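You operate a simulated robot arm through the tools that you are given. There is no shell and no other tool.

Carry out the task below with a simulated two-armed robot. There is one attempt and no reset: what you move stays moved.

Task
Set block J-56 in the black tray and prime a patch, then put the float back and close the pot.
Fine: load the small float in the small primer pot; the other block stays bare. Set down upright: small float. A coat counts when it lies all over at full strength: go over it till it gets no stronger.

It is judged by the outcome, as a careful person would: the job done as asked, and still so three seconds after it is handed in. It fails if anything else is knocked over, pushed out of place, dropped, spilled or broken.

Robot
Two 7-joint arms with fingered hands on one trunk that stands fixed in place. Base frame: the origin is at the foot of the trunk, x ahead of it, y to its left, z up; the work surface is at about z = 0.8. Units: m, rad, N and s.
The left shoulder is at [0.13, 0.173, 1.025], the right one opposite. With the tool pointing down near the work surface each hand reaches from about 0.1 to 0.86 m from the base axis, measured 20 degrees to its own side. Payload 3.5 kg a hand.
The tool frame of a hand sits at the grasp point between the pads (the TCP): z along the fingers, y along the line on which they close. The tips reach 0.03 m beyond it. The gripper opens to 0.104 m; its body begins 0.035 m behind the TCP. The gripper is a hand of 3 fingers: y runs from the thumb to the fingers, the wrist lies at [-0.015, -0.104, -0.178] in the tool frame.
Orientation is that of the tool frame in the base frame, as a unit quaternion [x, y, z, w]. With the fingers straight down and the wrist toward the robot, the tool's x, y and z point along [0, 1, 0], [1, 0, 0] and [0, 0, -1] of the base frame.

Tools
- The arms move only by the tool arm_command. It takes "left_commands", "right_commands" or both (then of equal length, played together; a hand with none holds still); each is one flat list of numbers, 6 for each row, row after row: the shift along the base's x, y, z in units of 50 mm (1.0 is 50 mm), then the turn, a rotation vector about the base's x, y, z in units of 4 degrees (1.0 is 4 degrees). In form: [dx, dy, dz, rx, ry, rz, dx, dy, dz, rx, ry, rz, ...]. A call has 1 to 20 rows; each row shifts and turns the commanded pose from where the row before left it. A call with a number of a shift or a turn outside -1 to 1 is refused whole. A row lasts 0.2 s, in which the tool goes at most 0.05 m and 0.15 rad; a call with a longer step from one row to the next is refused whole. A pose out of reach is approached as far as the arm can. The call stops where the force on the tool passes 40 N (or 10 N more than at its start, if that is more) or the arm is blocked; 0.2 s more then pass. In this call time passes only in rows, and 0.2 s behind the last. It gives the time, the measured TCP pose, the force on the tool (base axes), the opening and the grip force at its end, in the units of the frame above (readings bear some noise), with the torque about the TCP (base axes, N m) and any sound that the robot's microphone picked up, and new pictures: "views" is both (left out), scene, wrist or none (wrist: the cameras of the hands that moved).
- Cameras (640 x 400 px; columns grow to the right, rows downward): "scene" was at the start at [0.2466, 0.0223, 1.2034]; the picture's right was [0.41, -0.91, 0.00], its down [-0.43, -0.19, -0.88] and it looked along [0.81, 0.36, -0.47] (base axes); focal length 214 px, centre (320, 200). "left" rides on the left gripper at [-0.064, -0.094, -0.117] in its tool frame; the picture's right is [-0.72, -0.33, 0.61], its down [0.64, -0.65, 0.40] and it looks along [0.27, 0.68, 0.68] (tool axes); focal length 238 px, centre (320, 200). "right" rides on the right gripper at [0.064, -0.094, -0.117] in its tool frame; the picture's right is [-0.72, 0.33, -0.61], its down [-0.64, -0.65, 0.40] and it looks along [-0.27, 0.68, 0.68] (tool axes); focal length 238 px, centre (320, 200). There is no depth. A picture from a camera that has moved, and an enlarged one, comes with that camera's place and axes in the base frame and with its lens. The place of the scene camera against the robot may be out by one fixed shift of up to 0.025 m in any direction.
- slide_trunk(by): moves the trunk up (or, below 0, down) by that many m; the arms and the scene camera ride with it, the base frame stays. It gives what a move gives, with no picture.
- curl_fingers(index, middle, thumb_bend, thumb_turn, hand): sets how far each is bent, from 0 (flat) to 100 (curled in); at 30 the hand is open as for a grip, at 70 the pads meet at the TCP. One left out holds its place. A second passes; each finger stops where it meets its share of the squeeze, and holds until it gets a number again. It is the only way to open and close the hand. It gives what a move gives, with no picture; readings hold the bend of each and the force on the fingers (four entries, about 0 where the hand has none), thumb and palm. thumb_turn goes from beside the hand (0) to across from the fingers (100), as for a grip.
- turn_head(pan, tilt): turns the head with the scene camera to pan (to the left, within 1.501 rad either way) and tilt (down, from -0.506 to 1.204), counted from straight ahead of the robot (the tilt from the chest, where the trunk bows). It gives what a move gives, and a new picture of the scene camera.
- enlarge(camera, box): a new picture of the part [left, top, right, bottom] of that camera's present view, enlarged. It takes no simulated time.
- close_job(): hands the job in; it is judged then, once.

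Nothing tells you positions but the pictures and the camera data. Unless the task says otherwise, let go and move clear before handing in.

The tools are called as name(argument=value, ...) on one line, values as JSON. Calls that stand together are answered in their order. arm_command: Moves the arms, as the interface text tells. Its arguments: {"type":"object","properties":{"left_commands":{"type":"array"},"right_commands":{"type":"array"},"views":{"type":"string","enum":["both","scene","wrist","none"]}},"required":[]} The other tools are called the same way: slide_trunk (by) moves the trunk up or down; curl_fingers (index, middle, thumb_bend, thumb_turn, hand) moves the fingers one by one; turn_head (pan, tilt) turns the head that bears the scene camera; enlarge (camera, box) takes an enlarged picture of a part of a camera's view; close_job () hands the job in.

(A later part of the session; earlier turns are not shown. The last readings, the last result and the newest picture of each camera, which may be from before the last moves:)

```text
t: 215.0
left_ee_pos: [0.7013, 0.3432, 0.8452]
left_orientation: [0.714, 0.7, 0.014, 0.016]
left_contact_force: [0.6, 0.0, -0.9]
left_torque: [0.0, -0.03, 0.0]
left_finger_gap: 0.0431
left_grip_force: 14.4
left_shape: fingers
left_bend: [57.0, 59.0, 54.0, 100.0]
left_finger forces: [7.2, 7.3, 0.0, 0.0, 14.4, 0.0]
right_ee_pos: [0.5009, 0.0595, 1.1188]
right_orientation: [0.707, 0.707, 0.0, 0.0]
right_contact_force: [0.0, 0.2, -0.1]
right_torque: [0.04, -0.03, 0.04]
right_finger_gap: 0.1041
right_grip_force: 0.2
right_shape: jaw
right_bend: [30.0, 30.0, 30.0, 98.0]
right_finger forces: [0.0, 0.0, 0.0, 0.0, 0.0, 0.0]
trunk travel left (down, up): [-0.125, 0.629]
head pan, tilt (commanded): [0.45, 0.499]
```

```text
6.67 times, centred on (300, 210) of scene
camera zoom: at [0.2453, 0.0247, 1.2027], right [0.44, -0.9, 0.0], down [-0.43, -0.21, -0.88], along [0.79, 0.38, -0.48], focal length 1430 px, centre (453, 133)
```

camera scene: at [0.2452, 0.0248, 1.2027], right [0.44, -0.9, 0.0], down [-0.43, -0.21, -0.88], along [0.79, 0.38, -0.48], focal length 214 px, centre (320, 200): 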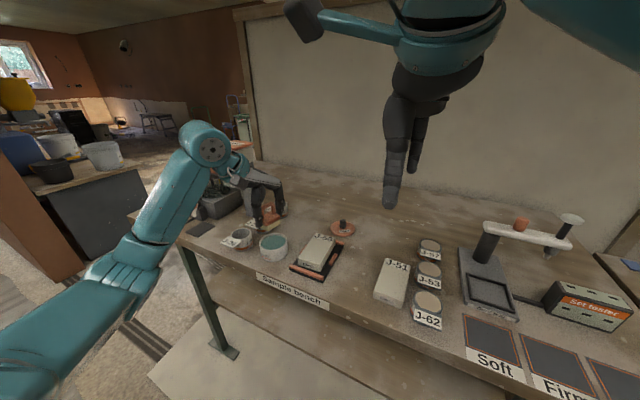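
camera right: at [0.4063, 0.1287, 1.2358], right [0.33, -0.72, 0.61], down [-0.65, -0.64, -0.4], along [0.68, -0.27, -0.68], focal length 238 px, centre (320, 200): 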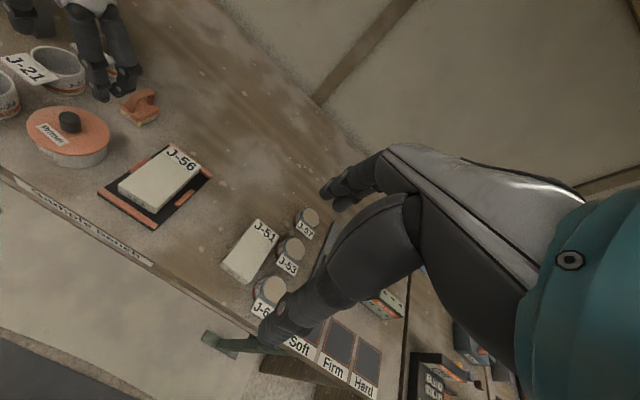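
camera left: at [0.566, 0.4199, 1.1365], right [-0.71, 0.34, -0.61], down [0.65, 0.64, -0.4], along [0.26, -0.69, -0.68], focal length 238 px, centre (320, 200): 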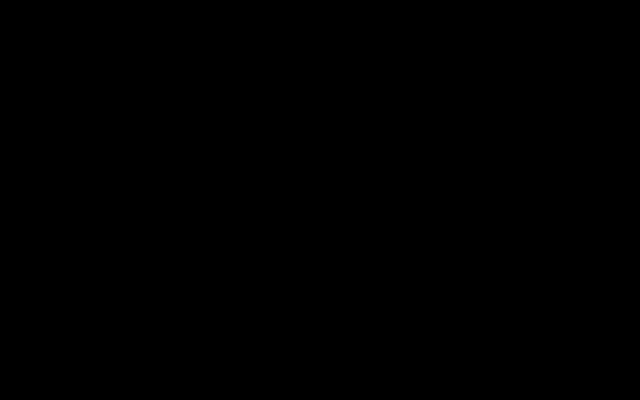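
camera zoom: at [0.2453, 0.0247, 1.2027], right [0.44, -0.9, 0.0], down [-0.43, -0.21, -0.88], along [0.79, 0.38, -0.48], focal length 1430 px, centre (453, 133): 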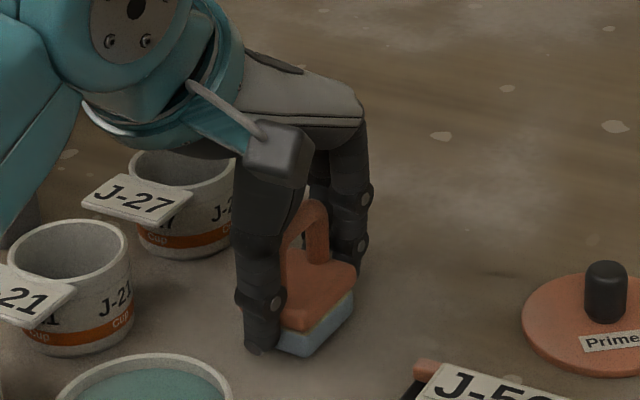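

arm_command(left_commands=[0, 0, -0.05, 0, 0, 0], views="none")

arm_command(left_commands=[0, 0, -0.04, 0, 0, 0], views="none")

```text
t: 215.4
left_ee_pos: [0.7018, 0.3423, 0.8424]
left_orientation: [0.713, 0.701, 0.014, 0.016]
left_contact_force: [-0.9, 0.0, -1.0]
left_torque: [0.01, 0.01, -0.01]
left_finger_gap: 0.0435
left_grip_force: 14.6
left_shape: fingers
left_bend: [57.0, 59.0, 54.0, 100.0]
left_finger forces: [7.2, 7.3, 0.1, 0.0, 14.4, 0.0]
right_ee_pos: [0.4999, 0.0585, 1.1184]
right_orientation: [0.707, 0.707, -0.001, 0.0]
right_contact_force: [-0.4, 0.7, 0.2]
right_torque: [0.02, 0.0, 0.02]
right_finger_gap: 0.1036
right_grip_force: 0.1
right_shape: jaw
right_bend: [30.0, 30.0, 30.0, 98.0]
right_finger forces: [0.0, 0.1, 0.0, 0.0, 0.1, 0.1]
trunk travel left (down, up): [-0.125, 0.629]
head pan, tilt (commanded): [0.45, 0.499]
```

```text
t: 215.8
left_ee_pos: [0.7013, 0.3414, 0.8408]
left_orientation: [0.714, 0.7, 0.015, 0.017]
left_contact_force: [0.0, -0.8, 2.4]
left_torque: [0.02, -0.03, -0.03]
left_finger_gap: 0.0433
left_grip_force: 14.9
left_shape: fingers
left_bend: [57.0, 59.0, 54.0, 100.0]
left_finger forces: [7.4, 6.9, 0.0, 0.0, 14.6, 0.0]
right_ee_pos: [0.501, 0.0591, 1.1184]
right_orientation: [0.707, 0.707, 0.0, -0.001]
right_contact_force: [-0.5, -0.2, -0.1]
right_torque: [0.0, 0.01, 0.04]
right_finger_gap: 0.1037
right_grip_force: 0.1
right_shape: jaw
right_bend: [30.0, 30.0, 30.0, 98.0]
right_finger forces: [0.0, 0.0, 0.0, 0.0, 0.0, 0.0]
trunk travel left (down, up): [-0.125, 0.629]
head pan, tilt (commanded): [0.45, 0.499]
```

The float stands on the bench. Opening the hand.

curl_fingers(hand="left", index=50, middle=50, thumb_bend=48)

curl_fingers(hand="left", index=41, middle=41, thumb_bend=40)

enlarge(camera="scene", box=[270, 180, 330, 240])

```text
t: 216.8
left_ee_pos: [0.702, 0.3412, 0.8408]
left_orientation: [0.713, 0.701, 0.014, 0.016]
left_contact_force: [-0.1, -1.0, -0.6]
left_torque: [0.04, 0.01, 0.0]
left_finger_gap: 0.0545
left_grip_force: 0.0
left_shape: fingers
left_bend: [50.0, 50.0, 48.0, 100.0]
left_finger forces: [0.1, 0.0, 0.0, 0.1, 0.0, 0.0]
right_ee_pos: [0.502, 0.0593, 1.1197]
right_orientation: [0.707, 0.707, 0.0, 0.0]
right_contact_force: [0.0, -0.2, -0.4]
right_torque: [0.02, -0.01, -0.03]
right_finger_gap: 0.1038
right_grip_force: 0.1
right_shape: jaw
right_bend: [30.0, 30.0, 30.0, 98.0]
right_finger forces: [0.0, 0.0, 0.1, 0.1, 0.0, 0.0]
trunk travel left (down, up): [-0.125, 0.629]
head pan, tilt (commanded): [0.45, 0.499]
```

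```text
t: 217.8
left_ee_pos: [0.7004, 0.3431, 0.84]
left_orientation: [0.714, 0.7, 0.015, 0.015]
left_contact_force: [0.3, -0.4, -0.8]
left_torque: [-0.01, 0.01, -0.02]
left_finger_gap: 0.076
left_grip_force: 0.1
left_shape: fingers
left_bend: [41.0, 41.0, 40.0, 99.0]
left_finger forces: [0.0, 0.1, 0.1, 0.0, 0.0, 0.0]
right_ee_pos: [0.5016, 0.0598, 1.1188]
right_orientation: [0.707, 0.707, 0.0, 0.0]
right_contact_force: [-0.1, -0.5, -0.2]
right_torque: [0.0, -0.02, 0.01]
right_finger_gap: 0.1038
right_grip_force: 0.0
right_shape: jaw
right_bend: [30.0, 30.0, 30.0, 98.0]
right_finger forces: [0.0, 0.0, 0.1, 0.0, 0.0, 0.0]
trunk travel left (down, up): [-0.125, 0.629]
head pan, tilt (commanded): [0.45, 0.499]
```

```text
6.67 times, centred on (300, 210) of scene
camera zoom: at [0.2453, 0.0247, 1.2027], right [0.44, -0.9, 0.0], down [-0.43, -0.21, -0.88], along [0.79, 0.38, -0.48], focal length 1430 px, centre (453, 133)
```

zoom: 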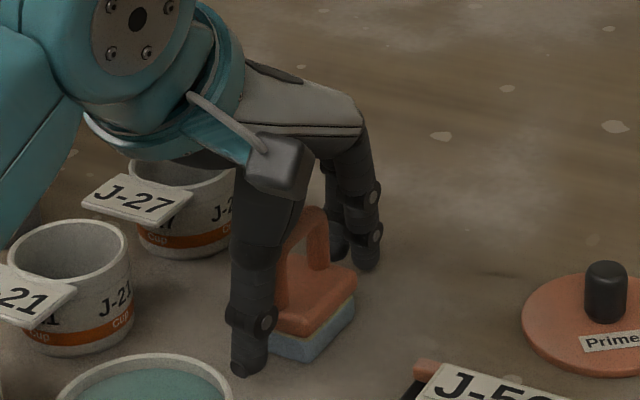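

The float stands upright at its old spot, hand free. Raising and heading to the lid, using the same pose I set it down with.

arm_command(left_commands=[0, 0, 0.3, 0, 0, 0, 0, 0, 0.7, 0, 0, 0, 0, 0, 0.9, 0, 0, 0, 0, 0, 0.9, 0, 0.55, 0, 0.15, -0.318, 0, 0, 0, -0.93, 0.15, -0.318, 0, 0, 0, -0.93, 0.15, -0.318, 0, 0, 0, -0.93, 0.15, -0.318, 0, 0, 0, -0.93, 0.15, -0.318, 0, 0, 0, -0.93, 0.15, -0.318, 0, 0, 0, -0.93, 0.15, -0.318, 0, 0, 0, -0.93, 0.15, -0.318, 0, 0, 0, -0.93], views="scene")

enlarge(camera="right", box=[60, 30, 280, 200])

enlarge(camera="scene", box=[230, 150, 390, 270])

```text
t: 220.4
left_ee_pos: [0.7611, 0.2161, 0.9802]
left_orientation: [0.87, 0.494, 0.0, 0.003]
left_contact_force: [0.6, -0.8, 0.1]
left_torque: [-0.02, 0.02, 0.01]
left_finger_gap: 0.0762
left_grip_force: 0.0
left_shape: fingers
left_bend: [41.0, 41.0, 40.0, 99.0]
left_finger forces: [0.1, 0.0, 0.0, 0.1, 0.1, 0.0]
right_ee_pos: [0.5021, 0.0586, 1.1204]
right_orientation: [0.707, 0.707, 0.0, 0.0]
right_contact_force: [0.3, -0.5, 0.7]
right_torque: [0.03, -0.01, 0.01]
right_finger_gap: 0.1038
right_grip_force: 0.0
right_shape: jaw
right_bend: [30.0, 30.0, 30.0, 98.0]
right_finger forces: [0.0, 0.1, 0.1, 0.1, 0.1, 0.0]
trunk travel left (down, up): [-0.125, 0.629]
head pan, tilt (commanded): [0.45, 0.499]
camera scene: at [0.2452, 0.0246, 1.2027], right [0.44, -0.9, 0.0], down [-0.43, -0.21, -0.88], along [0.79, 0.38, -0.48], focal length 214 px, centre (320, 200)
```

scene: 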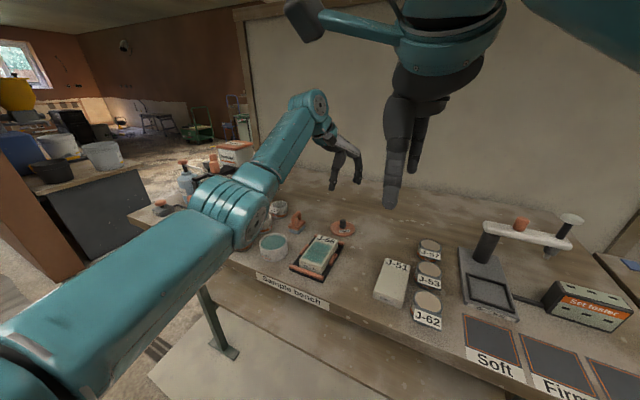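

```text
2.35 times, centred on (170, 115) of right
camera zoom: at [0.4057, 0.1243, 1.2358], right [0.33, -0.72, 0.61], down [-0.65, -0.64, -0.4], along [0.68, -0.27, -0.68], focal length 561 px, centre (673, 400)
```

zoom: 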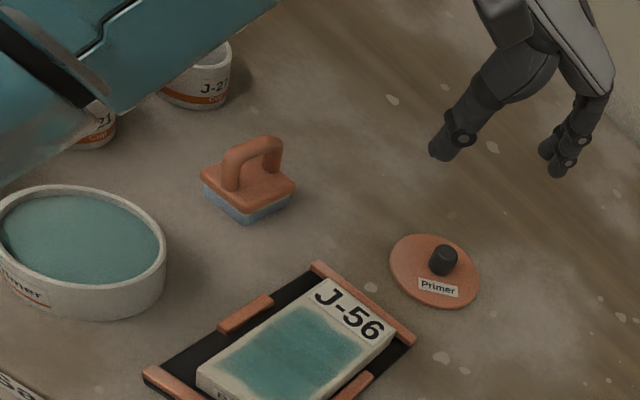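

```text
3.33 times, centred on (310, 210) of scene
camera zoom: at [0.2452, 0.0246, 1.2027], right [0.44, -0.9, 0.0], down [-0.43, -0.21, -0.88], along [0.79, 0.38, -0.48], focal length 715 px, centre (353, 167)
```

zoom: 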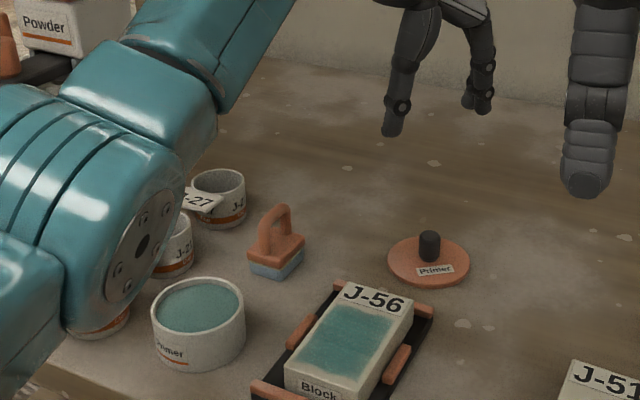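

The float stands upright. Now descending over the lid's knob with the same opening as when I released it.

curl_fingers(hand="left", index=52, middle=52, thumb_bend=52, thumb_turn=100)

arm_command(left_commands=[-0.02, -0.01, -0.6, 0, 0, 0, 0, 0, -0.6, 0, 0, 0, 0, 0, -0.4, 0, 0, 0], views="none")

enlarge(camera="right", box=[180, 60, 290, 160])

enlarge(camera="scene", box=[310, 170, 380, 240])

```text
t: 221.4
left_ee_pos: [0.7615, 0.2161, 0.981]
left_orientation: [0.87, 0.493, 0.0, 0.002]
left_contact_force: [0.6, 0.0, -0.3]
left_torque: [0.0, -0.03, -0.02]
left_finger_gap: 0.0472
left_grip_force: 0.1
left_shape: fingers
left_bend: [52.0, 52.0, 52.0, 100.0]
left_finger forces: [0.0, 0.1, 0.1, 0.1, 0.1, 0.0]
right_ee_pos: [0.5016, 0.0596, 1.1187]
right_orientation: [0.707, 0.707, 0.0, 0.0]
right_contact_force: [-0.6, -0.4, 0.2]
right_torque: [0.0, -0.02, -0.01]
right_finger_gap: 0.1037
right_grip_force: 0.0
right_shape: jaw
right_bend: [30.0, 30.0, 30.0, 98.0]
right_finger forces: [0.0, 0.0, 0.1, 0.0, 0.0, 0.1]
trunk travel left (down, up): [-0.125, 0.629]
head pan, tilt (commanded): [0.45, 0.499]
```

```text
t: 222.2
left_ee_pos: [0.7591, 0.2145, 0.8995]
left_orientation: [0.869, 0.494, 0.0, 0.002]
left_contact_force: [0.0, -0.9, 0.0]
left_torque: [-0.02, -0.03, -0.02]
left_finger_gap: 0.0473
left_grip_force: 0.0
left_shape: fingers
left_bend: [52.0, 52.0, 52.0, 100.0]
left_finger forces: [0.0, 0.0, 0.0, 0.0, 0.0, 0.1]
right_ee_pos: [0.5007, 0.0594, 1.1181]
right_orientation: [0.708, 0.707, 0.0, 0.001]
right_contact_force: [0.4, -0.2, 0.3]
right_torque: [-0.01, 0.02, 0.03]
right_finger_gap: 0.1036
right_grip_force: 0.1
right_shape: jaw
right_bend: [30.0, 30.0, 30.0, 98.0]
right_finger forces: [0.0, 0.0, 0.0, 0.0, 0.0, 0.1]
trunk travel left (down, up): [-0.125, 0.629]
head pan, tilt (commanded): [0.45, 0.499]
```

```text
4.00 times, centred on (235, 110) of right
camera zoom: at [0.4059, 0.1245, 1.2356], right [0.33, -0.72, 0.61], down [-0.65, -0.64, -0.4], along [0.68, -0.27, -0.68], focal length 953 px, centre (660, 560)
```

zoom: 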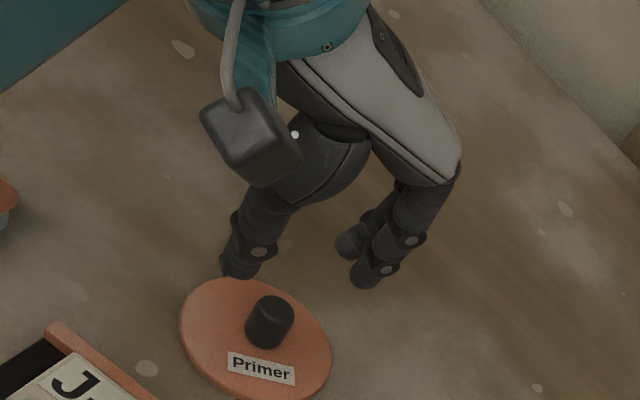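

```text
5.71 times, centred on (345, 205) of scene
camera zoom: at [0.2454, 0.0248, 1.2026], right [0.44, -0.9, 0.0], down [-0.43, -0.21, -0.88], along [0.79, 0.38, -0.48], focal length 1226 px, centre (177, 171)
```

zoom: 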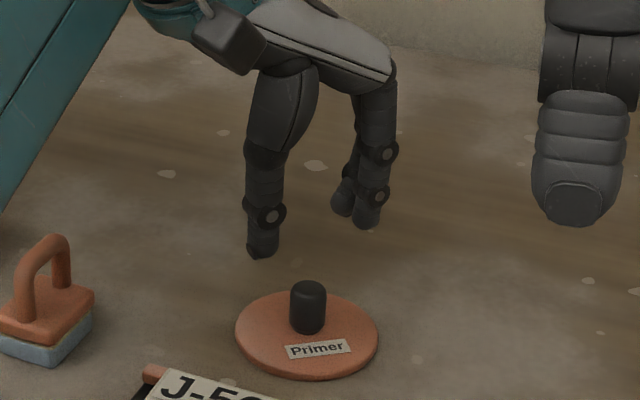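

arm_command(left_commands=[0.01, 0.02, -0.5, 0, 0, 0, 0, 0, -0.4, 0, 0, 0, 0, 0, -0.18, 0, 0, 0], views="none")

enlarge(camera="scene", box=[310, 180, 370, 235])

enlarge(camera="right", box=[190, 70, 270, 160])

```text
t: 223.0
left_ee_pos: [0.7599, 0.2163, 0.8462]
left_orientation: [0.87, 0.493, 0.0, 0.003]
left_contact_force: [-0.2, 0.0, -0.2]
left_torque: [-0.03, 0.0, 0.0]
left_finger_gap: 0.0472
left_grip_force: 0.1
left_shape: fingers
left_bend: [52.0, 52.0, 52.0, 100.0]
left_finger forces: [0.0, 0.0, 0.0, 0.1, 0.1, 0.0]
right_ee_pos: [0.5011, 0.0599, 1.1182]
right_orientation: [0.707, 0.707, 0.0, 0.0]
right_contact_force: [-0.5, 1.1, 0.0]
right_torque: [-0.02, 0.0, 0.01]
right_finger_gap: 0.1038
right_grip_force: 0.1
right_shape: jaw
right_bend: [30.0, 30.0, 30.0, 98.0]
right_finger forces: [0.1, 0.0, 0.0, 0.0, 0.0, 0.1]
trunk travel left (down, up): [-0.125, 0.629]
head pan, tilt (commanded): [0.45, 0.499]
```

```text
7.27 times, centred on (340, 208) of scene
camera zoom: at [0.2453, 0.0247, 1.2027], right [0.44, -0.9, 0.0], down [-0.43, -0.21, -0.88], along [0.79, 0.38, -0.48], focal length 1560 px, centre (174, 146)
```

zoom: 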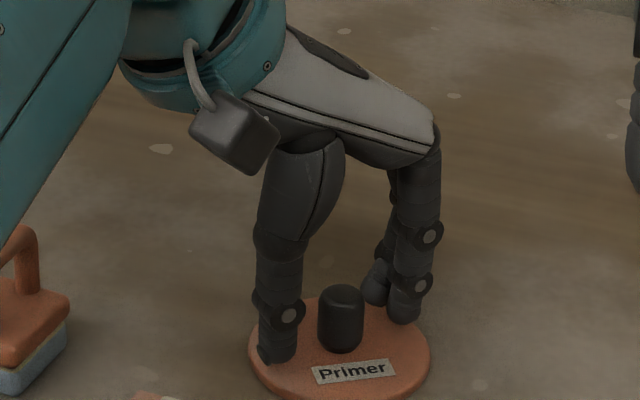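

```text
4.44 times, centred on (230, 115) of right
camera zoom: at [0.4057, 0.1244, 1.2357], right [0.33, -0.72, 0.61], down [-0.65, -0.64, -0.4], along [0.68, -0.27, -0.68], focal length 1059 px, centre (720, 578)
```

zoom: 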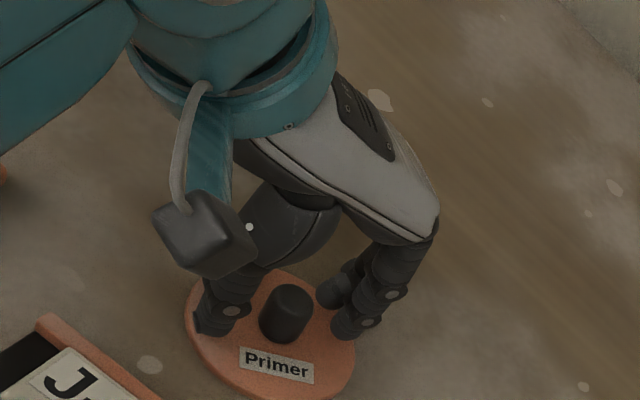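

Identical to the pose at release. Closing on the knob in stages.

curl_fingers(hand="left", index=66, middle=66, thumb_bend=68)

enlarge(camera="scene", box=[310, 180, 370, 235])

enlarge(camera="right", box=[190, 70, 270, 160])

```text
t: 224.0
left_ee_pos: [0.76, 0.2161, 0.8462]
left_orientation: [0.87, 0.493, -0.001, 0.002]
left_contact_force: [-0.1, -0.1, -0.5]
left_torque: [-0.01, 0.01, 0.0]
left_finger_gap: 0.0145
left_grip_force: 2.8
left_shape: fingers
left_bend: [64.0, 65.0, 65.0, 100.0]
left_finger forces: [1.3, 1.2, 0.0, 0.0, 2.5, 0.1]
right_ee_pos: [0.5011, 0.0588, 1.1191]
right_orientation: [0.707, 0.708, 0.0, 0.0]
right_contact_force: [0.4, -0.5, -0.4]
right_torque: [0.01, -0.02, 0.01]
right_finger_gap: 0.1036
right_grip_force: 0.0
right_shape: jaw
right_bend: [30.0, 30.0, 30.0, 98.0]
right_finger forces: [0.1, 0.0, 0.0, 0.0, 0.1, 0.1]
trunk travel left (down, up): [-0.125, 0.629]
head pan, tilt (commanded): [0.45, 0.499]
```

```text
7.27 times, centred on (340, 208) of scene
camera zoom: at [0.2453, 0.0247, 1.2027], right [0.44, -0.9, 0.0], down [-0.43, -0.21, -0.88], along [0.79, 0.38, -0.48], focal length 1560 px, centre (174, 146)
```

zoom: 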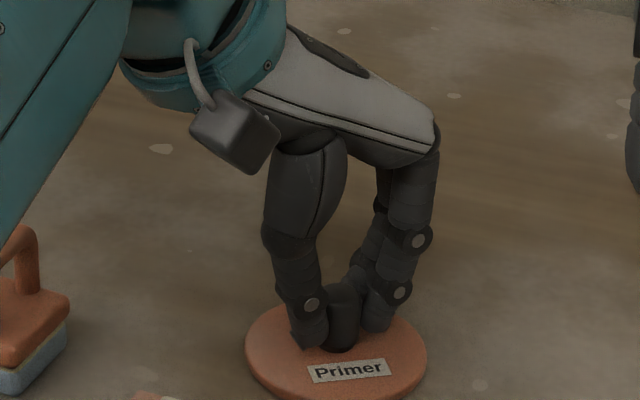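

```text
4.44 times, centred on (230, 115) of right
camera zoom: at [0.4057, 0.1244, 1.2357], right [0.33, -0.72, 0.61], down [-0.65, -0.64, -0.4], along [0.68, -0.27, -0.68], focal length 1059 px, centre (720, 578)
```

zoom: 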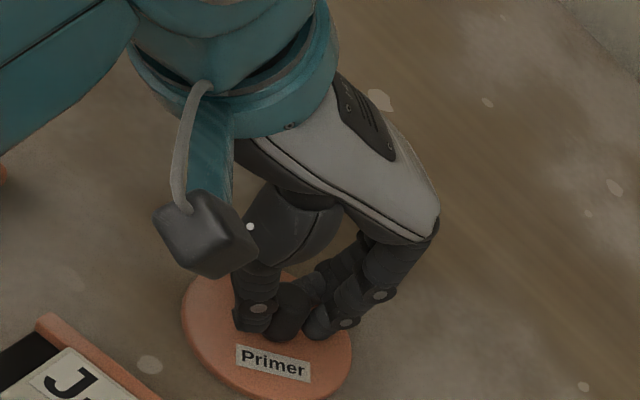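

Balanced three-point contact on the knob. Tightening and lifting.

curl_fingers(hand="left", index=71, middle=71, thumb_bend=73)

arm_command(left_commands=[0, 0, 0.15, 0, 0, 0, 0, 0, 0.2, 0, 0, 0, 0, 0, 0.2, 0, 0, 0], views="none")

enlarge(camera="scene", box=[310, 170, 370, 235])

enlarge(camera="right", box=[190, 70, 270, 160])

```text
t: 225.0
left_ee_pos: [0.7604, 0.2163, 0.8467]
left_orientation: [0.87, 0.493, -0.001, 0.003]
left_contact_force: [-0.2, -0.2, 0.3]
left_torque: [-0.03, 0.02, -0.02]
left_finger_gap: 0.0124
left_grip_force: 9.7
left_shape: fingers
left_bend: [65.0, 67.0, 65.0, 100.0]
left_finger forces: [4.9, 4.6, 0.1, 0.0, 9.2, 0.0]
right_ee_pos: [0.5004, 0.0594, 1.1198]
right_orientation: [0.707, 0.707, 0.0, 0.0]
right_contact_force: [1.0, 1.2, -0.3]
right_torque: [-0.03, -0.03, -0.01]
right_finger_gap: 0.1036
right_grip_force: 0.0
right_shape: jaw
right_bend: [30.0, 30.0, 30.0, 98.0]
right_finger forces: [0.0, 0.1, 0.0, 0.0, 0.0, 0.0]
trunk travel left (down, up): [-0.125, 0.629]
head pan, tilt (commanded): [0.45, 0.499]
```

```text
t: 225.8
left_ee_pos: [0.7614, 0.2136, 0.873]
left_orientation: [0.87, 0.493, 0.0, 0.003]
left_contact_force: [0.5, -0.2, -1.7]
left_torque: [-0.01, 0.01, -0.01]
left_finger_gap: 0.0126
left_grip_force: 9.2
left_shape: fingers
left_bend: [65.0, 67.0, 65.0, 100.0]
left_finger forces: [4.9, 4.5, 0.0, 0.0, 9.2, 0.1]
right_ee_pos: [0.4998, 0.0594, 1.1193]
right_orientation: [0.706, 0.708, 0.0, -0.001]
right_contact_force: [-1.3, 0.4, -0.4]
right_torque: [0.01, -0.04, 0.0]
right_finger_gap: 0.1038
right_grip_force: 0.1
right_shape: jaw
right_bend: [30.0, 30.0, 30.0, 98.0]
right_finger forces: [0.1, 0.0, 0.0, 0.0, 0.0, 0.0]
trunk travel left (down, up): [-0.125, 0.629]
head pan, tilt (commanded): [0.45, 0.499]
```

```text
6.15 times, centred on (340, 202) of scene
camera zoom: at [0.2452, 0.0247, 1.2027], right [0.44, -0.9, 0.0], down [-0.43, -0.21, -0.88], along [0.79, 0.38, -0.48], focal length 1320 px, centre (197, 185)
```

zoom: 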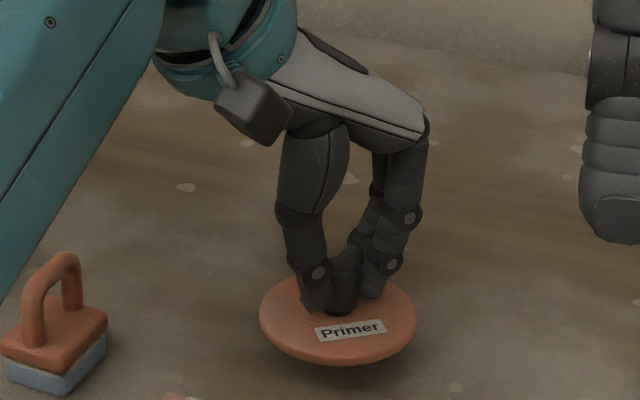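

```text
4.44 times, centred on (230, 115) of right
camera zoom: at [0.4057, 0.1244, 1.2357], right [0.33, -0.72, 0.61], down [-0.65, -0.64, -0.4], along [0.68, -0.27, -0.68], focal length 1059 px, centre (720, 578)
```

zoom: 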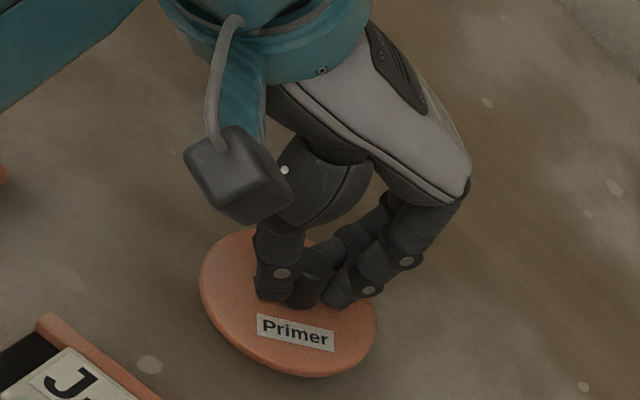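

The lid is held securely with 9 N. Carrying it high over to the pot.

arm_command(left_commands=[0, 0, 0.5, 0, 0, 0, 0, 0, 0.6, 0, 0, 0, 0, 0, 0.6, 0, 0, 0, -0.356, 0.255, 0, 0, 0, 0, -0.356, 0.255, 0, 0, 0, 0, -0.356, 0.255, 0, 0, 0, 0, -0.356, 0.255, 0, 0, 0, 0, -0.356, 0.255, 0, 0, 0, 0, -0.356, 0.255, 0, 0, 0, 0, -0.356, 0.255, 0, 0, 0, 0, -0.356, 0.255, 0, 0, 0, 0, -0.356, 0.255, 0, 0, 0, 0, -0.356, 0.255, 0, 0, 0, 0], views="none")

arm_command(left_commands=[0, 0, -0.3, 0, 0, 0, 0, 0, -0.3, 0, 0, 0], views="none")

enlarge(camera="right", box=[10, 50, 130, 160])

enlarge(camera="scene", box=[230, 180, 320, 260])

```text
t: 228.6
left_ee_pos: [0.5832, 0.3442, 0.9596]
left_orientation: [0.87, 0.494, 0.0, 0.002]
left_contact_force: [-0.1, 0.2, -0.8]
left_torque: [-0.02, -0.01, -0.03]
left_finger_gap: 0.0123
left_grip_force: 9.3
left_shape: fingers
left_bend: [65.0, 67.0, 65.0, 100.0]
left_finger forces: [5.0, 4.6, 0.0, 0.1, 9.1, 0.0]
right_ee_pos: [0.5019, 0.0599, 1.1189]
right_orientation: [0.707, 0.707, 0.0, 0.0]
right_contact_force: [0.4, 0.4, 0.2]
right_torque: [-0.01, -0.03, -0.01]
right_finger_gap: 0.1038
right_grip_force: 0.1
right_shape: jaw
right_bend: [30.0, 30.0, 30.0, 98.0]
right_finger forces: [0.0, 0.1, 0.0, 0.0, 0.0, 0.0]
trunk travel left (down, up): [-0.125, 0.629]
head pan, tilt (commanded): [0.45, 0.499]
```

```text
t: 229.2
left_ee_pos: [0.5842, 0.3452, 0.9294]
left_orientation: [0.87, 0.493, -0.001, 0.003]
left_contact_force: [0.3, 0.2, -0.6]
left_torque: [-0.01, -0.01, 0.03]
left_finger_gap: 0.0122
left_grip_force: 8.8
left_shape: fingers
left_bend: [65.0, 67.0, 65.0, 100.0]
left_finger forces: [4.9, 4.6, 0.0, 0.1, 9.0, 0.0]
right_ee_pos: [0.5028, 0.0588, 1.1187]
right_orientation: [0.707, 0.707, -0.001, 0.0]
right_contact_force: [0.4, -0.1, -0.5]
right_torque: [0.0, 0.02, -0.02]
right_finger_gap: 0.1037
right_grip_force: 0.1
right_shape: jaw
right_bend: [30.0, 30.0, 30.0, 98.0]
right_finger forces: [0.1, 0.0, 0.0, 0.1, 0.0, 0.0]
trunk travel left (down, up): [-0.125, 0.629]
head pan, tilt (commanded): [0.45, 0.499]
```

```text
3.64 times, centred on (70, 105) of right
camera zoom: at [0.4057, 0.1246, 1.2357], right [0.33, -0.72, 0.61], down [-0.65, -0.64, -0.4], along [0.68, -0.27, -0.68], focal length 867 px, centre (1229, 546)
```

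zoom: 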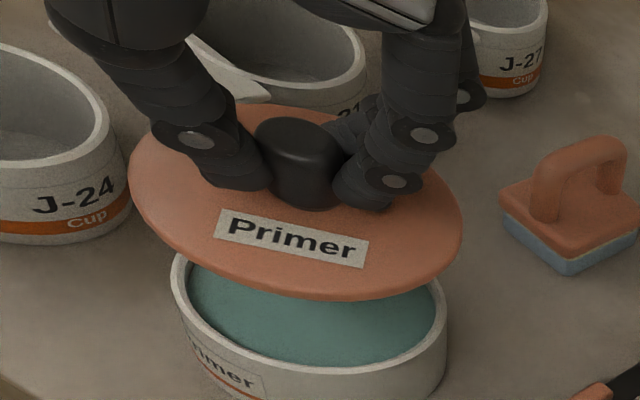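

```text
5.00 times, centred on (275, 220) of scene
camera zoom: at [0.2453, 0.0249, 1.2027], right [0.44, -0.9, 0.0], down [-0.43, -0.21, -0.88], along [0.79, 0.38, -0.48], focal length 1072 px, centre (545, 100)
```

zoom: 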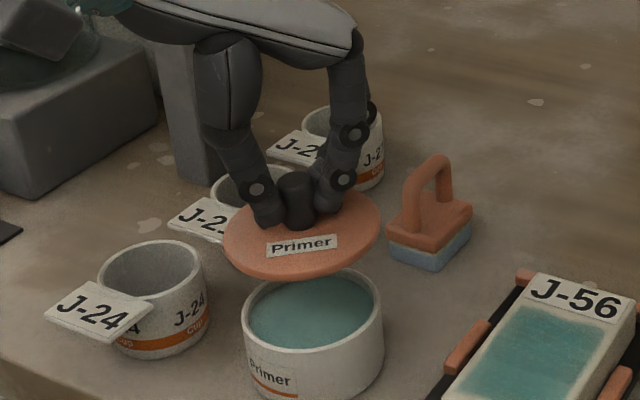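

Lid centre is about 3.5 mm too far ahead; correcting, then lowering toward the rim.

arm_command(left_commands=[-0.07, 0, -0.3, 0, 0, 0, 0, 0, -0.3, 0, 0, 0], views="none")

enlarge(camera="right", box=[10, 60, 130, 165])

enlarge(camera="scene", box=[240, 190, 310, 260])

```text
t: 229.8
left_ee_pos: [0.579, 0.3442, 0.8991]
left_orientation: [0.87, 0.493, -0.001, 0.003]
left_contact_force: [0.5, 0.1, 0.5]
left_torque: [0.02, 0.02, 0.01]
left_finger_gap: 0.0124
left_grip_force: 9.1
left_shape: fingers
left_bend: [65.0, 67.0, 65.0, 100.0]
left_finger forces: [5.0, 4.6, 0.0, 0.1, 9.0, 0.0]
right_ee_pos: [0.501, 0.0583, 1.1188]
right_orientation: [0.707, 0.707, -0.001, 0.0]
right_contact_force: [0.0, -0.5, -1.1]
right_torque: [0.02, 0.02, -0.02]
right_finger_gap: 0.1036
right_grip_force: 0.0
right_shape: jaw
right_bend: [30.0, 30.0, 30.0, 98.0]
right_finger forces: [0.1, 0.1, 0.0, 0.0, 0.1, 0.0]
trunk travel left (down, up): [-0.125, 0.629]
head pan, tilt (commanded): [0.45, 0.499]
```

```text
3.81 times, centred on (70, 112) of right
camera zoom: at [0.4058, 0.1245, 1.2356], right [0.33, -0.72, 0.61], down [-0.65, -0.64, -0.4], along [0.68, -0.27, -0.68], focal length 908 px, centre (1272, 533)
```

zoom: 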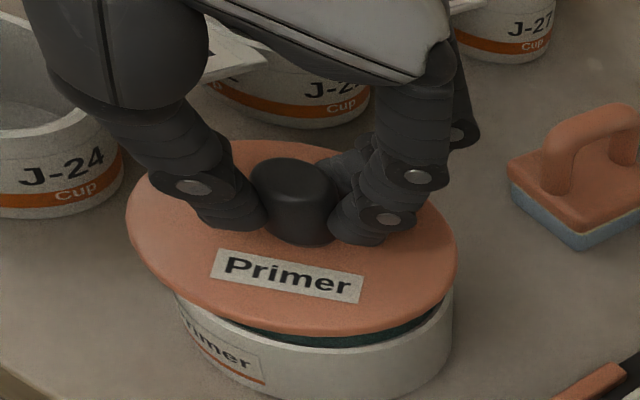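

```text
5.71 times, centred on (275, 225) of scene
camera zoom: at [0.2453, 0.0248, 1.2027], right [0.44, -0.9, 0.0], down [-0.43, -0.21, -0.88], along [0.79, 0.38, -0.48], focal length 1226 px, centre (577, 57)
```

zoom: 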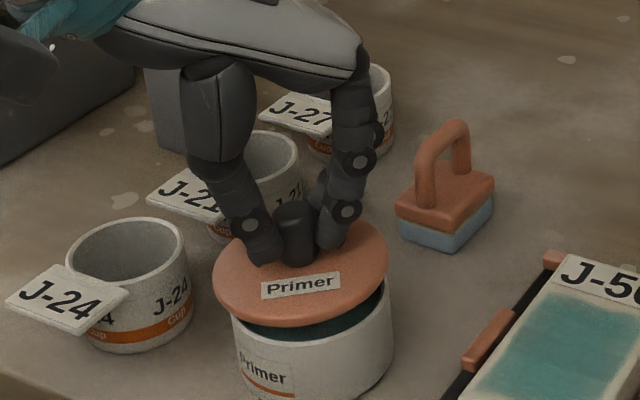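

arm_command(left_commands=[0.03, -0.01, -0.1, 0, 0, 0, 0, 0, -0.08, 0, 0, 0], views="none")

enlarge(camera="right", box=[20, 75, 120, 165])

enlarge(camera="scene", box=[245, 200, 305, 260])

```text
t: 230.4
left_ee_pos: [0.5812, 0.3438, 0.8911]
left_orientation: [0.87, 0.493, 0.0, 0.002]
left_contact_force: [1.2, 0.7, -0.2]
left_torque: [-0.01, 0.03, 0.03]
left_finger_gap: 0.0123
left_grip_force: 8.9
left_shape: fingers
left_bend: [65.0, 67.0, 65.0, 100.0]
left_finger forces: [5.0, 4.6, 0.0, 0.1, 9.0, 0.0]
right_ee_pos: [0.5007, 0.059, 1.1185]
right_orientation: [0.707, 0.707, 0.0, 0.0]
right_contact_force: [0.0, -0.4, 0.3]
right_torque: [0.01, 0.02, -0.03]
right_finger_gap: 0.1037
right_grip_force: 0.1
right_shape: jaw
right_bend: [30.0, 30.0, 30.0, 98.0]
right_finger forces: [0.1, 0.0, 0.0, 0.0, 0.0, 0.0]
trunk travel left (down, up): [-0.125, 0.629]
head pan, tilt (commanded): [0.45, 0.499]
```

```text
4.44 times, centred on (70, 120) of right
camera zoom: at [0.4057, 0.1244, 1.2357], right [0.33, -0.72, 0.61], down [-0.65, -0.64, -0.4], along [0.68, -0.27, -0.68], focal length 1059 px, centre (1431, 556)
```

zoom: 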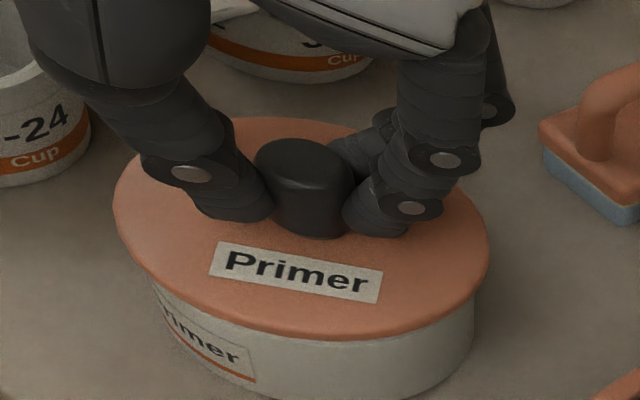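

```text
6.67 times, centred on (275, 230) of scene
camera zoom: at [0.2453, 0.0247, 1.2027], right [0.44, -0.9, 0.0], down [-0.43, -0.21, -0.88], along [0.79, 0.38, -0.48], focal length 1430 px, centre (620, 0)
```

zoom: 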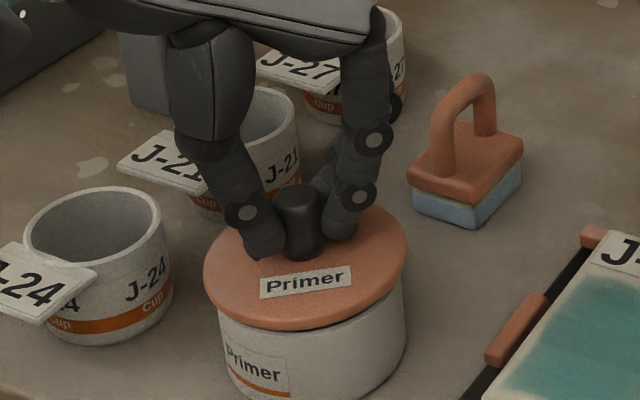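

The lid lines up with the pot as it did originally. Lowering until it seats.

arm_command(left_commands=[0, 0, -0.05, 0, 0, 0], views="none")

arm_command(left_commands=[0, 0, -0.05, 0, 0, 0], views="none")

enlarge(camera="scene", box=[245, 200, 305, 260])

```text
t: 230.8
left_ee_pos: [0.5815, 0.3427, 0.8875]
left_orientation: [0.87, 0.494, -0.001, 0.002]
left_contact_force: [0.5, -0.7, -0.9]
left_torque: [-0.02, -0.01, 0.0]
left_finger_gap: 0.0125
left_grip_force: 9.5
left_shape: fingers
left_bend: [65.0, 67.0, 65.0, 100.0]
left_finger forces: [5.0, 4.5, 0.0, 0.1, 9.0, 0.0]
right_ee_pos: [0.5017, 0.06, 1.1193]
right_orientation: [0.707, 0.707, 0.0, 0.0]
right_contact_force: [-1.4, 0.1, -0.4]
right_torque: [0.02, 0.04, 0.0]
right_finger_gap: 0.1037
right_grip_force: 0.1
right_shape: jaw
right_bend: [30.0, 30.0, 30.0, 98.0]
right_finger forces: [0.1, 0.0, 0.0, 0.0, 0.0, 0.0]
trunk travel left (down, up): [-0.125, 0.629]
head pan, tilt (commanded): [0.45, 0.499]
```

```text
t: 231.2
left_ee_pos: [0.5799, 0.3432, 0.8851]
left_orientation: [0.87, 0.493, 0.0, 0.003]
left_contact_force: [0.1, 0.0, 0.3]
left_torque: [0.02, 0.03, -0.01]
left_finger_gap: 0.0125
left_grip_force: 9.8
left_shape: fingers
left_bend: [65.0, 67.0, 65.0, 100.0]
left_finger forces: [5.0, 4.9, 0.0, 0.1, 9.2, 0.0]
right_ee_pos: [0.5009, 0.0586, 1.119]
right_orientation: [0.707, 0.707, 0.0, 0.0]
right_contact_force: [0.1, -0.7, 0.3]
right_torque: [0.03, -0.01, -0.03]
right_finger_gap: 0.1036
right_grip_force: 0.0
right_shape: jaw
right_bend: [30.0, 30.0, 30.0, 98.0]
right_finger forces: [0.0, 0.0, 0.0, 0.1, 0.1, 0.1]
trunk travel left (down, up): [-0.125, 0.629]
head pan, tilt (commanded): [0.45, 0.499]
```

```text
6.67 times, centred on (275, 230) of scene
camera zoom: at [0.2452, 0.0247, 1.2027], right [0.44, -0.9, 0.0], down [-0.43, -0.21, -0.88], along [0.79, 0.38, -0.48], focal length 1430 px, centre (620, 0)
```

zoom: 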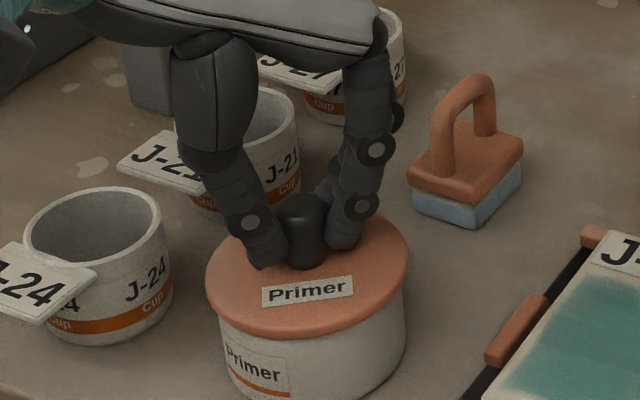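

arm_command(left_commands=[0, 0, -0.04, 0, 0, 0], views="none")

arm_command(left_commands=[0, 0, -0.04, 0, 0, 0], views="none")

enlarge(camera="scene", box=[245, 200, 305, 260])

enlarge(camera="right", box=[20, 75, 120, 165])

```text
t: 231.6
left_ee_pos: [0.5799, 0.3425, 0.8853]
left_orientation: [0.87, 0.492, 0.002, 0.003]
left_contact_force: [-0.8, -1.5, 10.8]
left_torque: [0.0, 0.02, -0.03]
left_finger_gap: 0.0122
left_grip_force: 11.6
left_shape: fingers
left_bend: [65.0, 67.0, 66.0, 100.0]
left_finger forces: [6.1, 5.5, 0.0, 0.0, 10.9, 0.1]
right_ee_pos: [0.4999, 0.0584, 1.1191]
right_orientation: [0.707, 0.707, 0.0, 0.0]
right_contact_force: [0.7, 0.2, 0.6]
right_torque: [-0.03, -0.02, -0.03]
right_finger_gap: 0.1038
right_grip_force: 0.0
right_shape: jaw
right_bend: [30.0, 30.0, 30.0, 98.0]
right_finger forces: [0.0, 0.1, 0.0, 0.0, 0.0, 0.1]
trunk travel left (down, up): [-0.125, 0.629]
head pan, tilt (commanded): [0.45, 0.499]
heard: snap
```

```text
t: 232.0
left_ee_pos: [0.5794, 0.3433, 0.8836]
left_orientation: [0.87, 0.493, 0.002, 0.005]
left_contact_force: [2.7, -1.3, 17.2]
left_torque: [-0.02, -0.06, -0.01]
left_finger_gap: 0.012
left_grip_force: 12.5
left_shape: fingers
left_bend: [65.0, 66.0, 66.0, 100.0]
left_finger forces: [6.7, 7.7, 0.1, 0.0, 10.8, 0.1]
right_ee_pos: [0.4994, 0.0585, 1.1196]
right_orientation: [0.707, 0.707, 0.0, 0.001]
right_contact_force: [-0.5, -0.4, -0.6]
right_torque: [0.01, 0.01, -0.07]
right_finger_gap: 0.104
right_grip_force: 0.0
right_shape: jaw
right_bend: [30.0, 30.0, 30.0, 98.0]
right_finger forces: [0.0, 0.1, 0.0, 0.1, 0.0, 0.1]
trunk travel left (down, up): [-0.125, 0.629]
head pan, tilt (commanded): [0.45, 0.499]
```

```text
6.67 times, centred on (275, 230) of scene
camera zoom: at [0.2441, 0.0238, 1.2032], right [0.44, -0.9, 0.0], down [-0.43, -0.21, -0.88], along [0.79, 0.38, -0.48], focal length 1430 px, centre (620, 0)
```

zoom: 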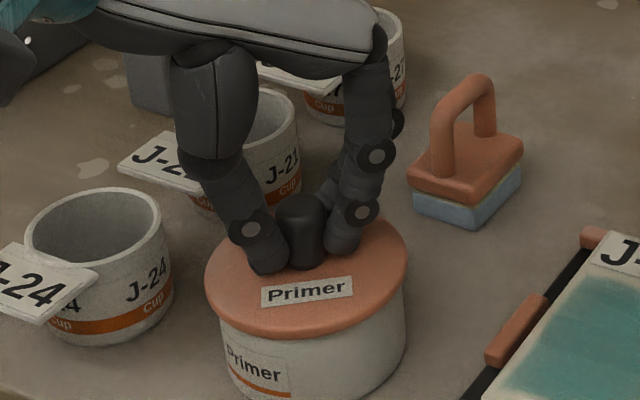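

```text
4.44 times, centred on (70, 120) of right
camera zoom: at [0.4044, 0.1235, 1.2365], right [0.33, -0.72, 0.61], down [-0.65, -0.64, -0.4], along [0.68, -0.27, -0.68], focal length 1059 px, centre (1431, 556)
```

zoom: 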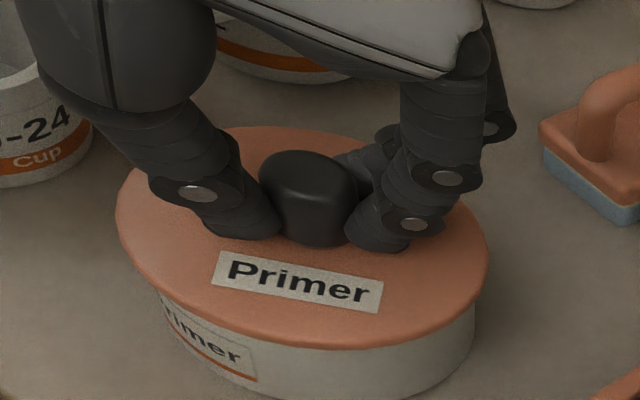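

Snap: the lid is seated. I'll relieve the pressure without pulling, then open the fingers gently.

arm_command(left_commands=[0, 0, 0.05, 0, 0, 0], views="none")

curl_fingers(hand="left", index=60, middle=60, thumb_bend=60)

curl_fingers(hand="left", index=50, middle=50, thumb_bend=50)

enlarge(camera="scene", box=[245, 200, 305, 260])

enlarge(camera="right", box=[20, 75, 120, 165])

```text
t: 232.4
left_ee_pos: [0.5805, 0.3434, 0.8839]
left_orientation: [0.87, 0.494, 0.0, 0.002]
left_contact_force: [1.8, -2.5, 10.7]
left_torque: [-0.03, -0.05, -0.05]
left_finger_gap: 0.012
left_grip_force: 11.7
left_shape: fingers
left_bend: [65.0, 66.0, 66.0, 100.0]
left_finger forces: [6.7, 7.4, 0.0, 0.1, 9.8, 0.0]
right_ee_pos: [0.5001, 0.0587, 1.1191]
right_orientation: [0.707, 0.707, -0.001, 0.0]
right_contact_force: [-0.1, -0.1, 0.4]
right_torque: [-0.03, -0.03, -0.03]
right_finger_gap: 0.1036
right_grip_force: 0.0
right_shape: jaw
right_bend: [30.0, 30.0, 30.0, 98.0]
right_finger forces: [0.0, 0.0, 0.0, 0.0, 0.0, 0.1]
trunk travel left (down, up): [-0.125, 0.629]
head pan, tilt (commanded): [0.45, 0.499]
```

```text
t: 233.4
left_ee_pos: [0.5808, 0.3438, 0.8831]
left_orientation: [0.87, 0.493, -0.001, 0.002]
left_contact_force: [0.0, 0.6, 0.6]
left_torque: [0.0, 0.0, -0.01]
left_finger_gap: 0.0254
left_grip_force: 0.1
left_shape: fingers
left_bend: [60.0, 60.0, 60.0, 100.0]
left_finger forces: [0.0, 0.0, 0.0, 0.0, 0.1, 0.1]
right_ee_pos: [0.5003, 0.0585, 1.1196]
right_orientation: [0.707, 0.707, 0.0, 0.0]
right_contact_force: [0.2, 0.3, 0.1]
right_torque: [0.0, 0.02, 0.01]
right_finger_gap: 0.1036
right_grip_force: 0.2
right_shape: jaw
right_bend: [30.0, 30.0, 30.0, 98.0]
right_finger forces: [0.1, 0.0, 0.0, 0.0, 0.0, 0.1]
trunk travel left (down, up): [-0.125, 0.629]
head pan, tilt (commanded): [0.45, 0.499]
```

```text
t: 234.4
left_ee_pos: [0.5805, 0.3437, 0.8844]
left_orientation: [0.87, 0.493, 0.0, 0.003]
left_contact_force: [-0.4, -0.6, 0.2]
left_torque: [0.03, -0.04, -0.03]
left_finger_gap: 0.0512
left_grip_force: 0.1
left_shape: fingers
left_bend: [50.0, 50.0, 50.0, 100.0]
left_finger forces: [0.0, 0.2, 0.0, 0.0, 0.0, 0.1]
right_ee_pos: [0.5012, 0.0594, 1.1197]
right_orientation: [0.707, 0.707, 0.0, 0.0]
right_contact_force: [-0.6, -0.5, 0.9]
right_torque: [0.04, 0.0, 0.0]
right_finger_gap: 0.1037
right_grip_force: 0.0
right_shape: jaw
right_bend: [30.0, 30.0, 30.0, 98.0]
right_finger forces: [0.1, 0.0, 0.1, 0.0, 0.0, 0.0]
trunk travel left (down, up): [-0.125, 0.629]
head pan, tilt (commanded): [0.45, 0.499]
```

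```text
6.67 times, centred on (275, 230) of scene
camera zoom: at [0.2453, 0.0247, 1.2027], right [0.44, -0.9, 0.0], down [-0.43, -0.21, -0.88], along [0.79, 0.38, -0.48], focal length 1430 px, centre (620, 0)
```

zoom: 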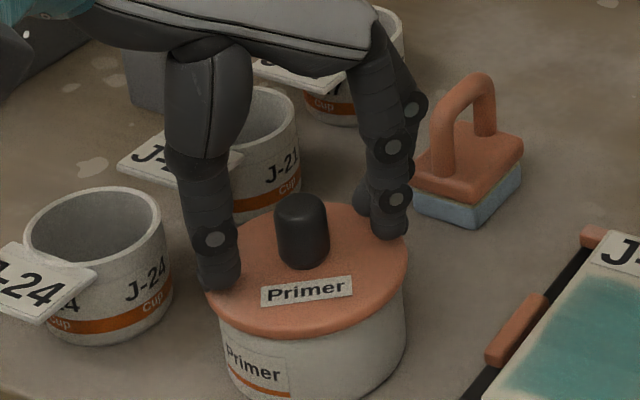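

```text
4.44 times, centred on (70, 120) of right
camera zoom: at [0.4057, 0.1244, 1.2357], right [0.33, -0.72, 0.61], down [-0.65, -0.64, -0.4], along [0.68, -0.27, -0.68], focal length 1059 px, centre (1431, 556)
```

zoom: 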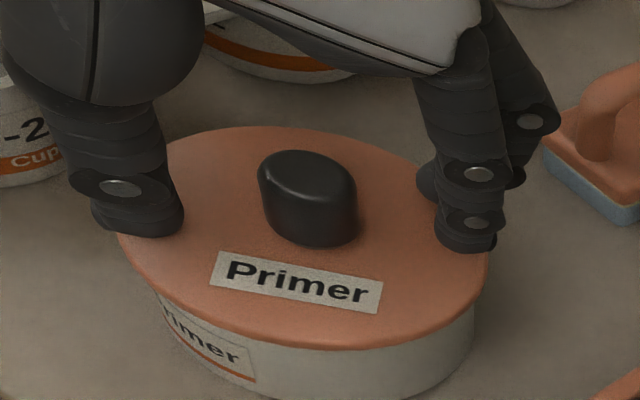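

Released cleanly. Withdrawing the hand straight up and back to a safe place.

arm_command(left_commands=[0, 0, 0.2, 0, 0, 0, 0, 0, 0.5, 0, 0, 0, 0, 0, 0.8, 0, 0, 0, 0, 0, 0.8, 0, 0, 0, -0.3, 0.1, 0.8, 0, 0, 0, -0.5, 0.1, 0.6, 0, 0, 0, -0.6, 0.1, 0.4, 0, 0, 0, -0.6, 0.1, 0.3, 0, 0, 0], views="none")

turn_head(pan=0.421, tilt=0.49)

enlarge(camera="scene", box=[200, 180, 360, 300])

enlarge(camera="right", box=[0, 40, 240, 230])

```text
t: 236.2
left_ee_pos: [0.4808, 0.3619, 1.1052]
left_orientation: [0.87, 0.493, -0.001, 0.002]
left_contact_force: [-0.8, 0.1, 0.7]
left_torque: [0.0, 0.03, -0.04]
left_finger_gap: 0.0512
left_grip_force: 0.0
left_shape: fingers
left_bend: [50.0, 50.0, 50.0, 100.0]
left_finger forces: [0.0, 0.1, 0.1, 0.1, 0.0, 0.1]
right_ee_pos: [0.5013, 0.059, 1.1183]
right_orientation: [0.707, 0.707, 0.0, 0.0]
right_contact_force: [-0.4, 0.8, 0.2]
right_torque: [0.01, -0.02, 0.0]
right_finger_gap: 0.1035
right_grip_force: 0.1
right_shape: jaw
right_bend: [30.0, 30.0, 30.0, 98.0]
right_finger forces: [0.1, 0.0, 0.0, 0.1, 0.0, 0.0]
trunk travel left (down, up): [-0.125, 0.629]
head pan, tilt (commanded): [0.45, 0.499]
```

```text
t: 236.8
left_ee_pos: [0.4824, 0.3636, 1.1034]
left_orientation: [0.87, 0.493, 0.0, 0.002]
left_contact_force: [0.7, 0.9, -0.2]
left_torque: [-0.02, -0.04, -0.03]
left_finger_gap: 0.0512
left_grip_force: 0.0
left_shape: fingers
left_bend: [50.0, 50.0, 50.0, 100.0]
left_finger forces: [0.0, 0.1, 0.1, 0.0, 0.1, 0.0]
right_ee_pos: [0.5021, 0.0594, 1.1189]
right_orientation: [0.707, 0.707, 0.0, 0.0]
right_contact_force: [0.1, -0.9, -0.6]
right_torque: [-0.03, -0.03, 0.0]
right_finger_gap: 0.104
right_grip_force: 0.0
right_shape: jaw
right_bend: [30.0, 30.0, 30.0, 98.0]
right_finger forces: [0.1, 0.0, 0.0, 0.0, 0.0, 0.0]
trunk travel left (down, up): [-0.125, 0.629]
head pan, tilt (commanded): [0.421, 0.49]
camera scene: at [0.2465, 0.0224, 1.2035], right [0.41, -0.91, 0.0], down [-0.43, -0.19, -0.88], along [0.81, 0.36, -0.47], focal length 214 px, centre (320, 200)
```

scene: 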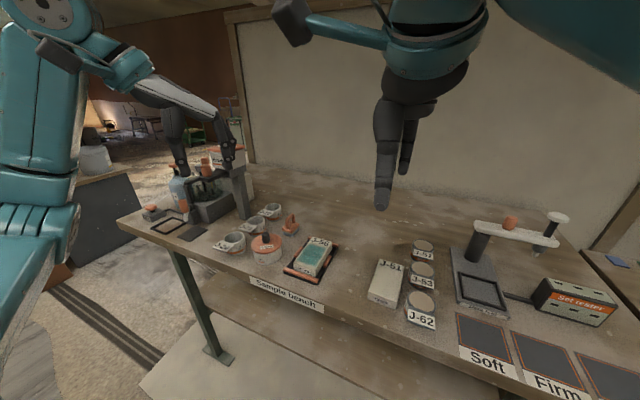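

```text
3.33 times, centred on (280, 240) of scene
camera zoom: at [0.2465, 0.0224, 1.2035], right [0.41, -0.91, 0.0], down [-0.43, -0.19, -0.88], along [0.81, 0.36, -0.47], focal length 715 px, centre (453, 67)
```

zoom: 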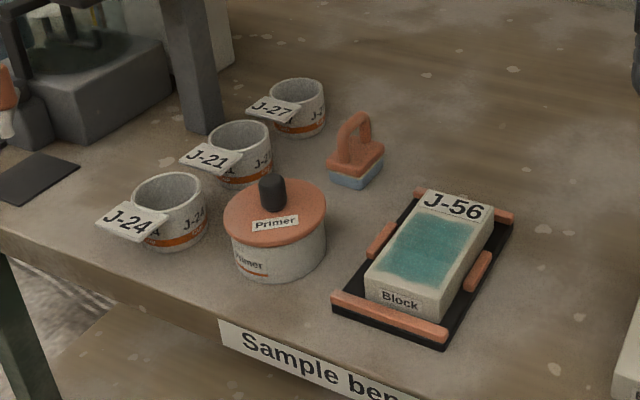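

```text
2.11 times, centred on (120, 135) of right
camera zoom: at [0.4057, 0.1244, 1.2357], right [0.33, -0.72, 0.61], down [-0.65, -0.64, -0.4], along [0.68, -0.27, -0.68], focal length 502 px, centre (741, 337)
```

zoom: 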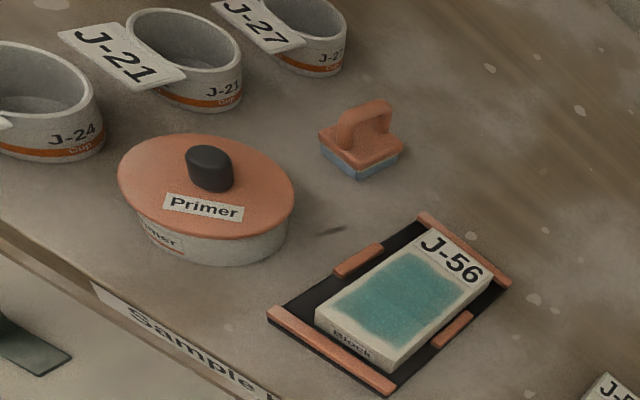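

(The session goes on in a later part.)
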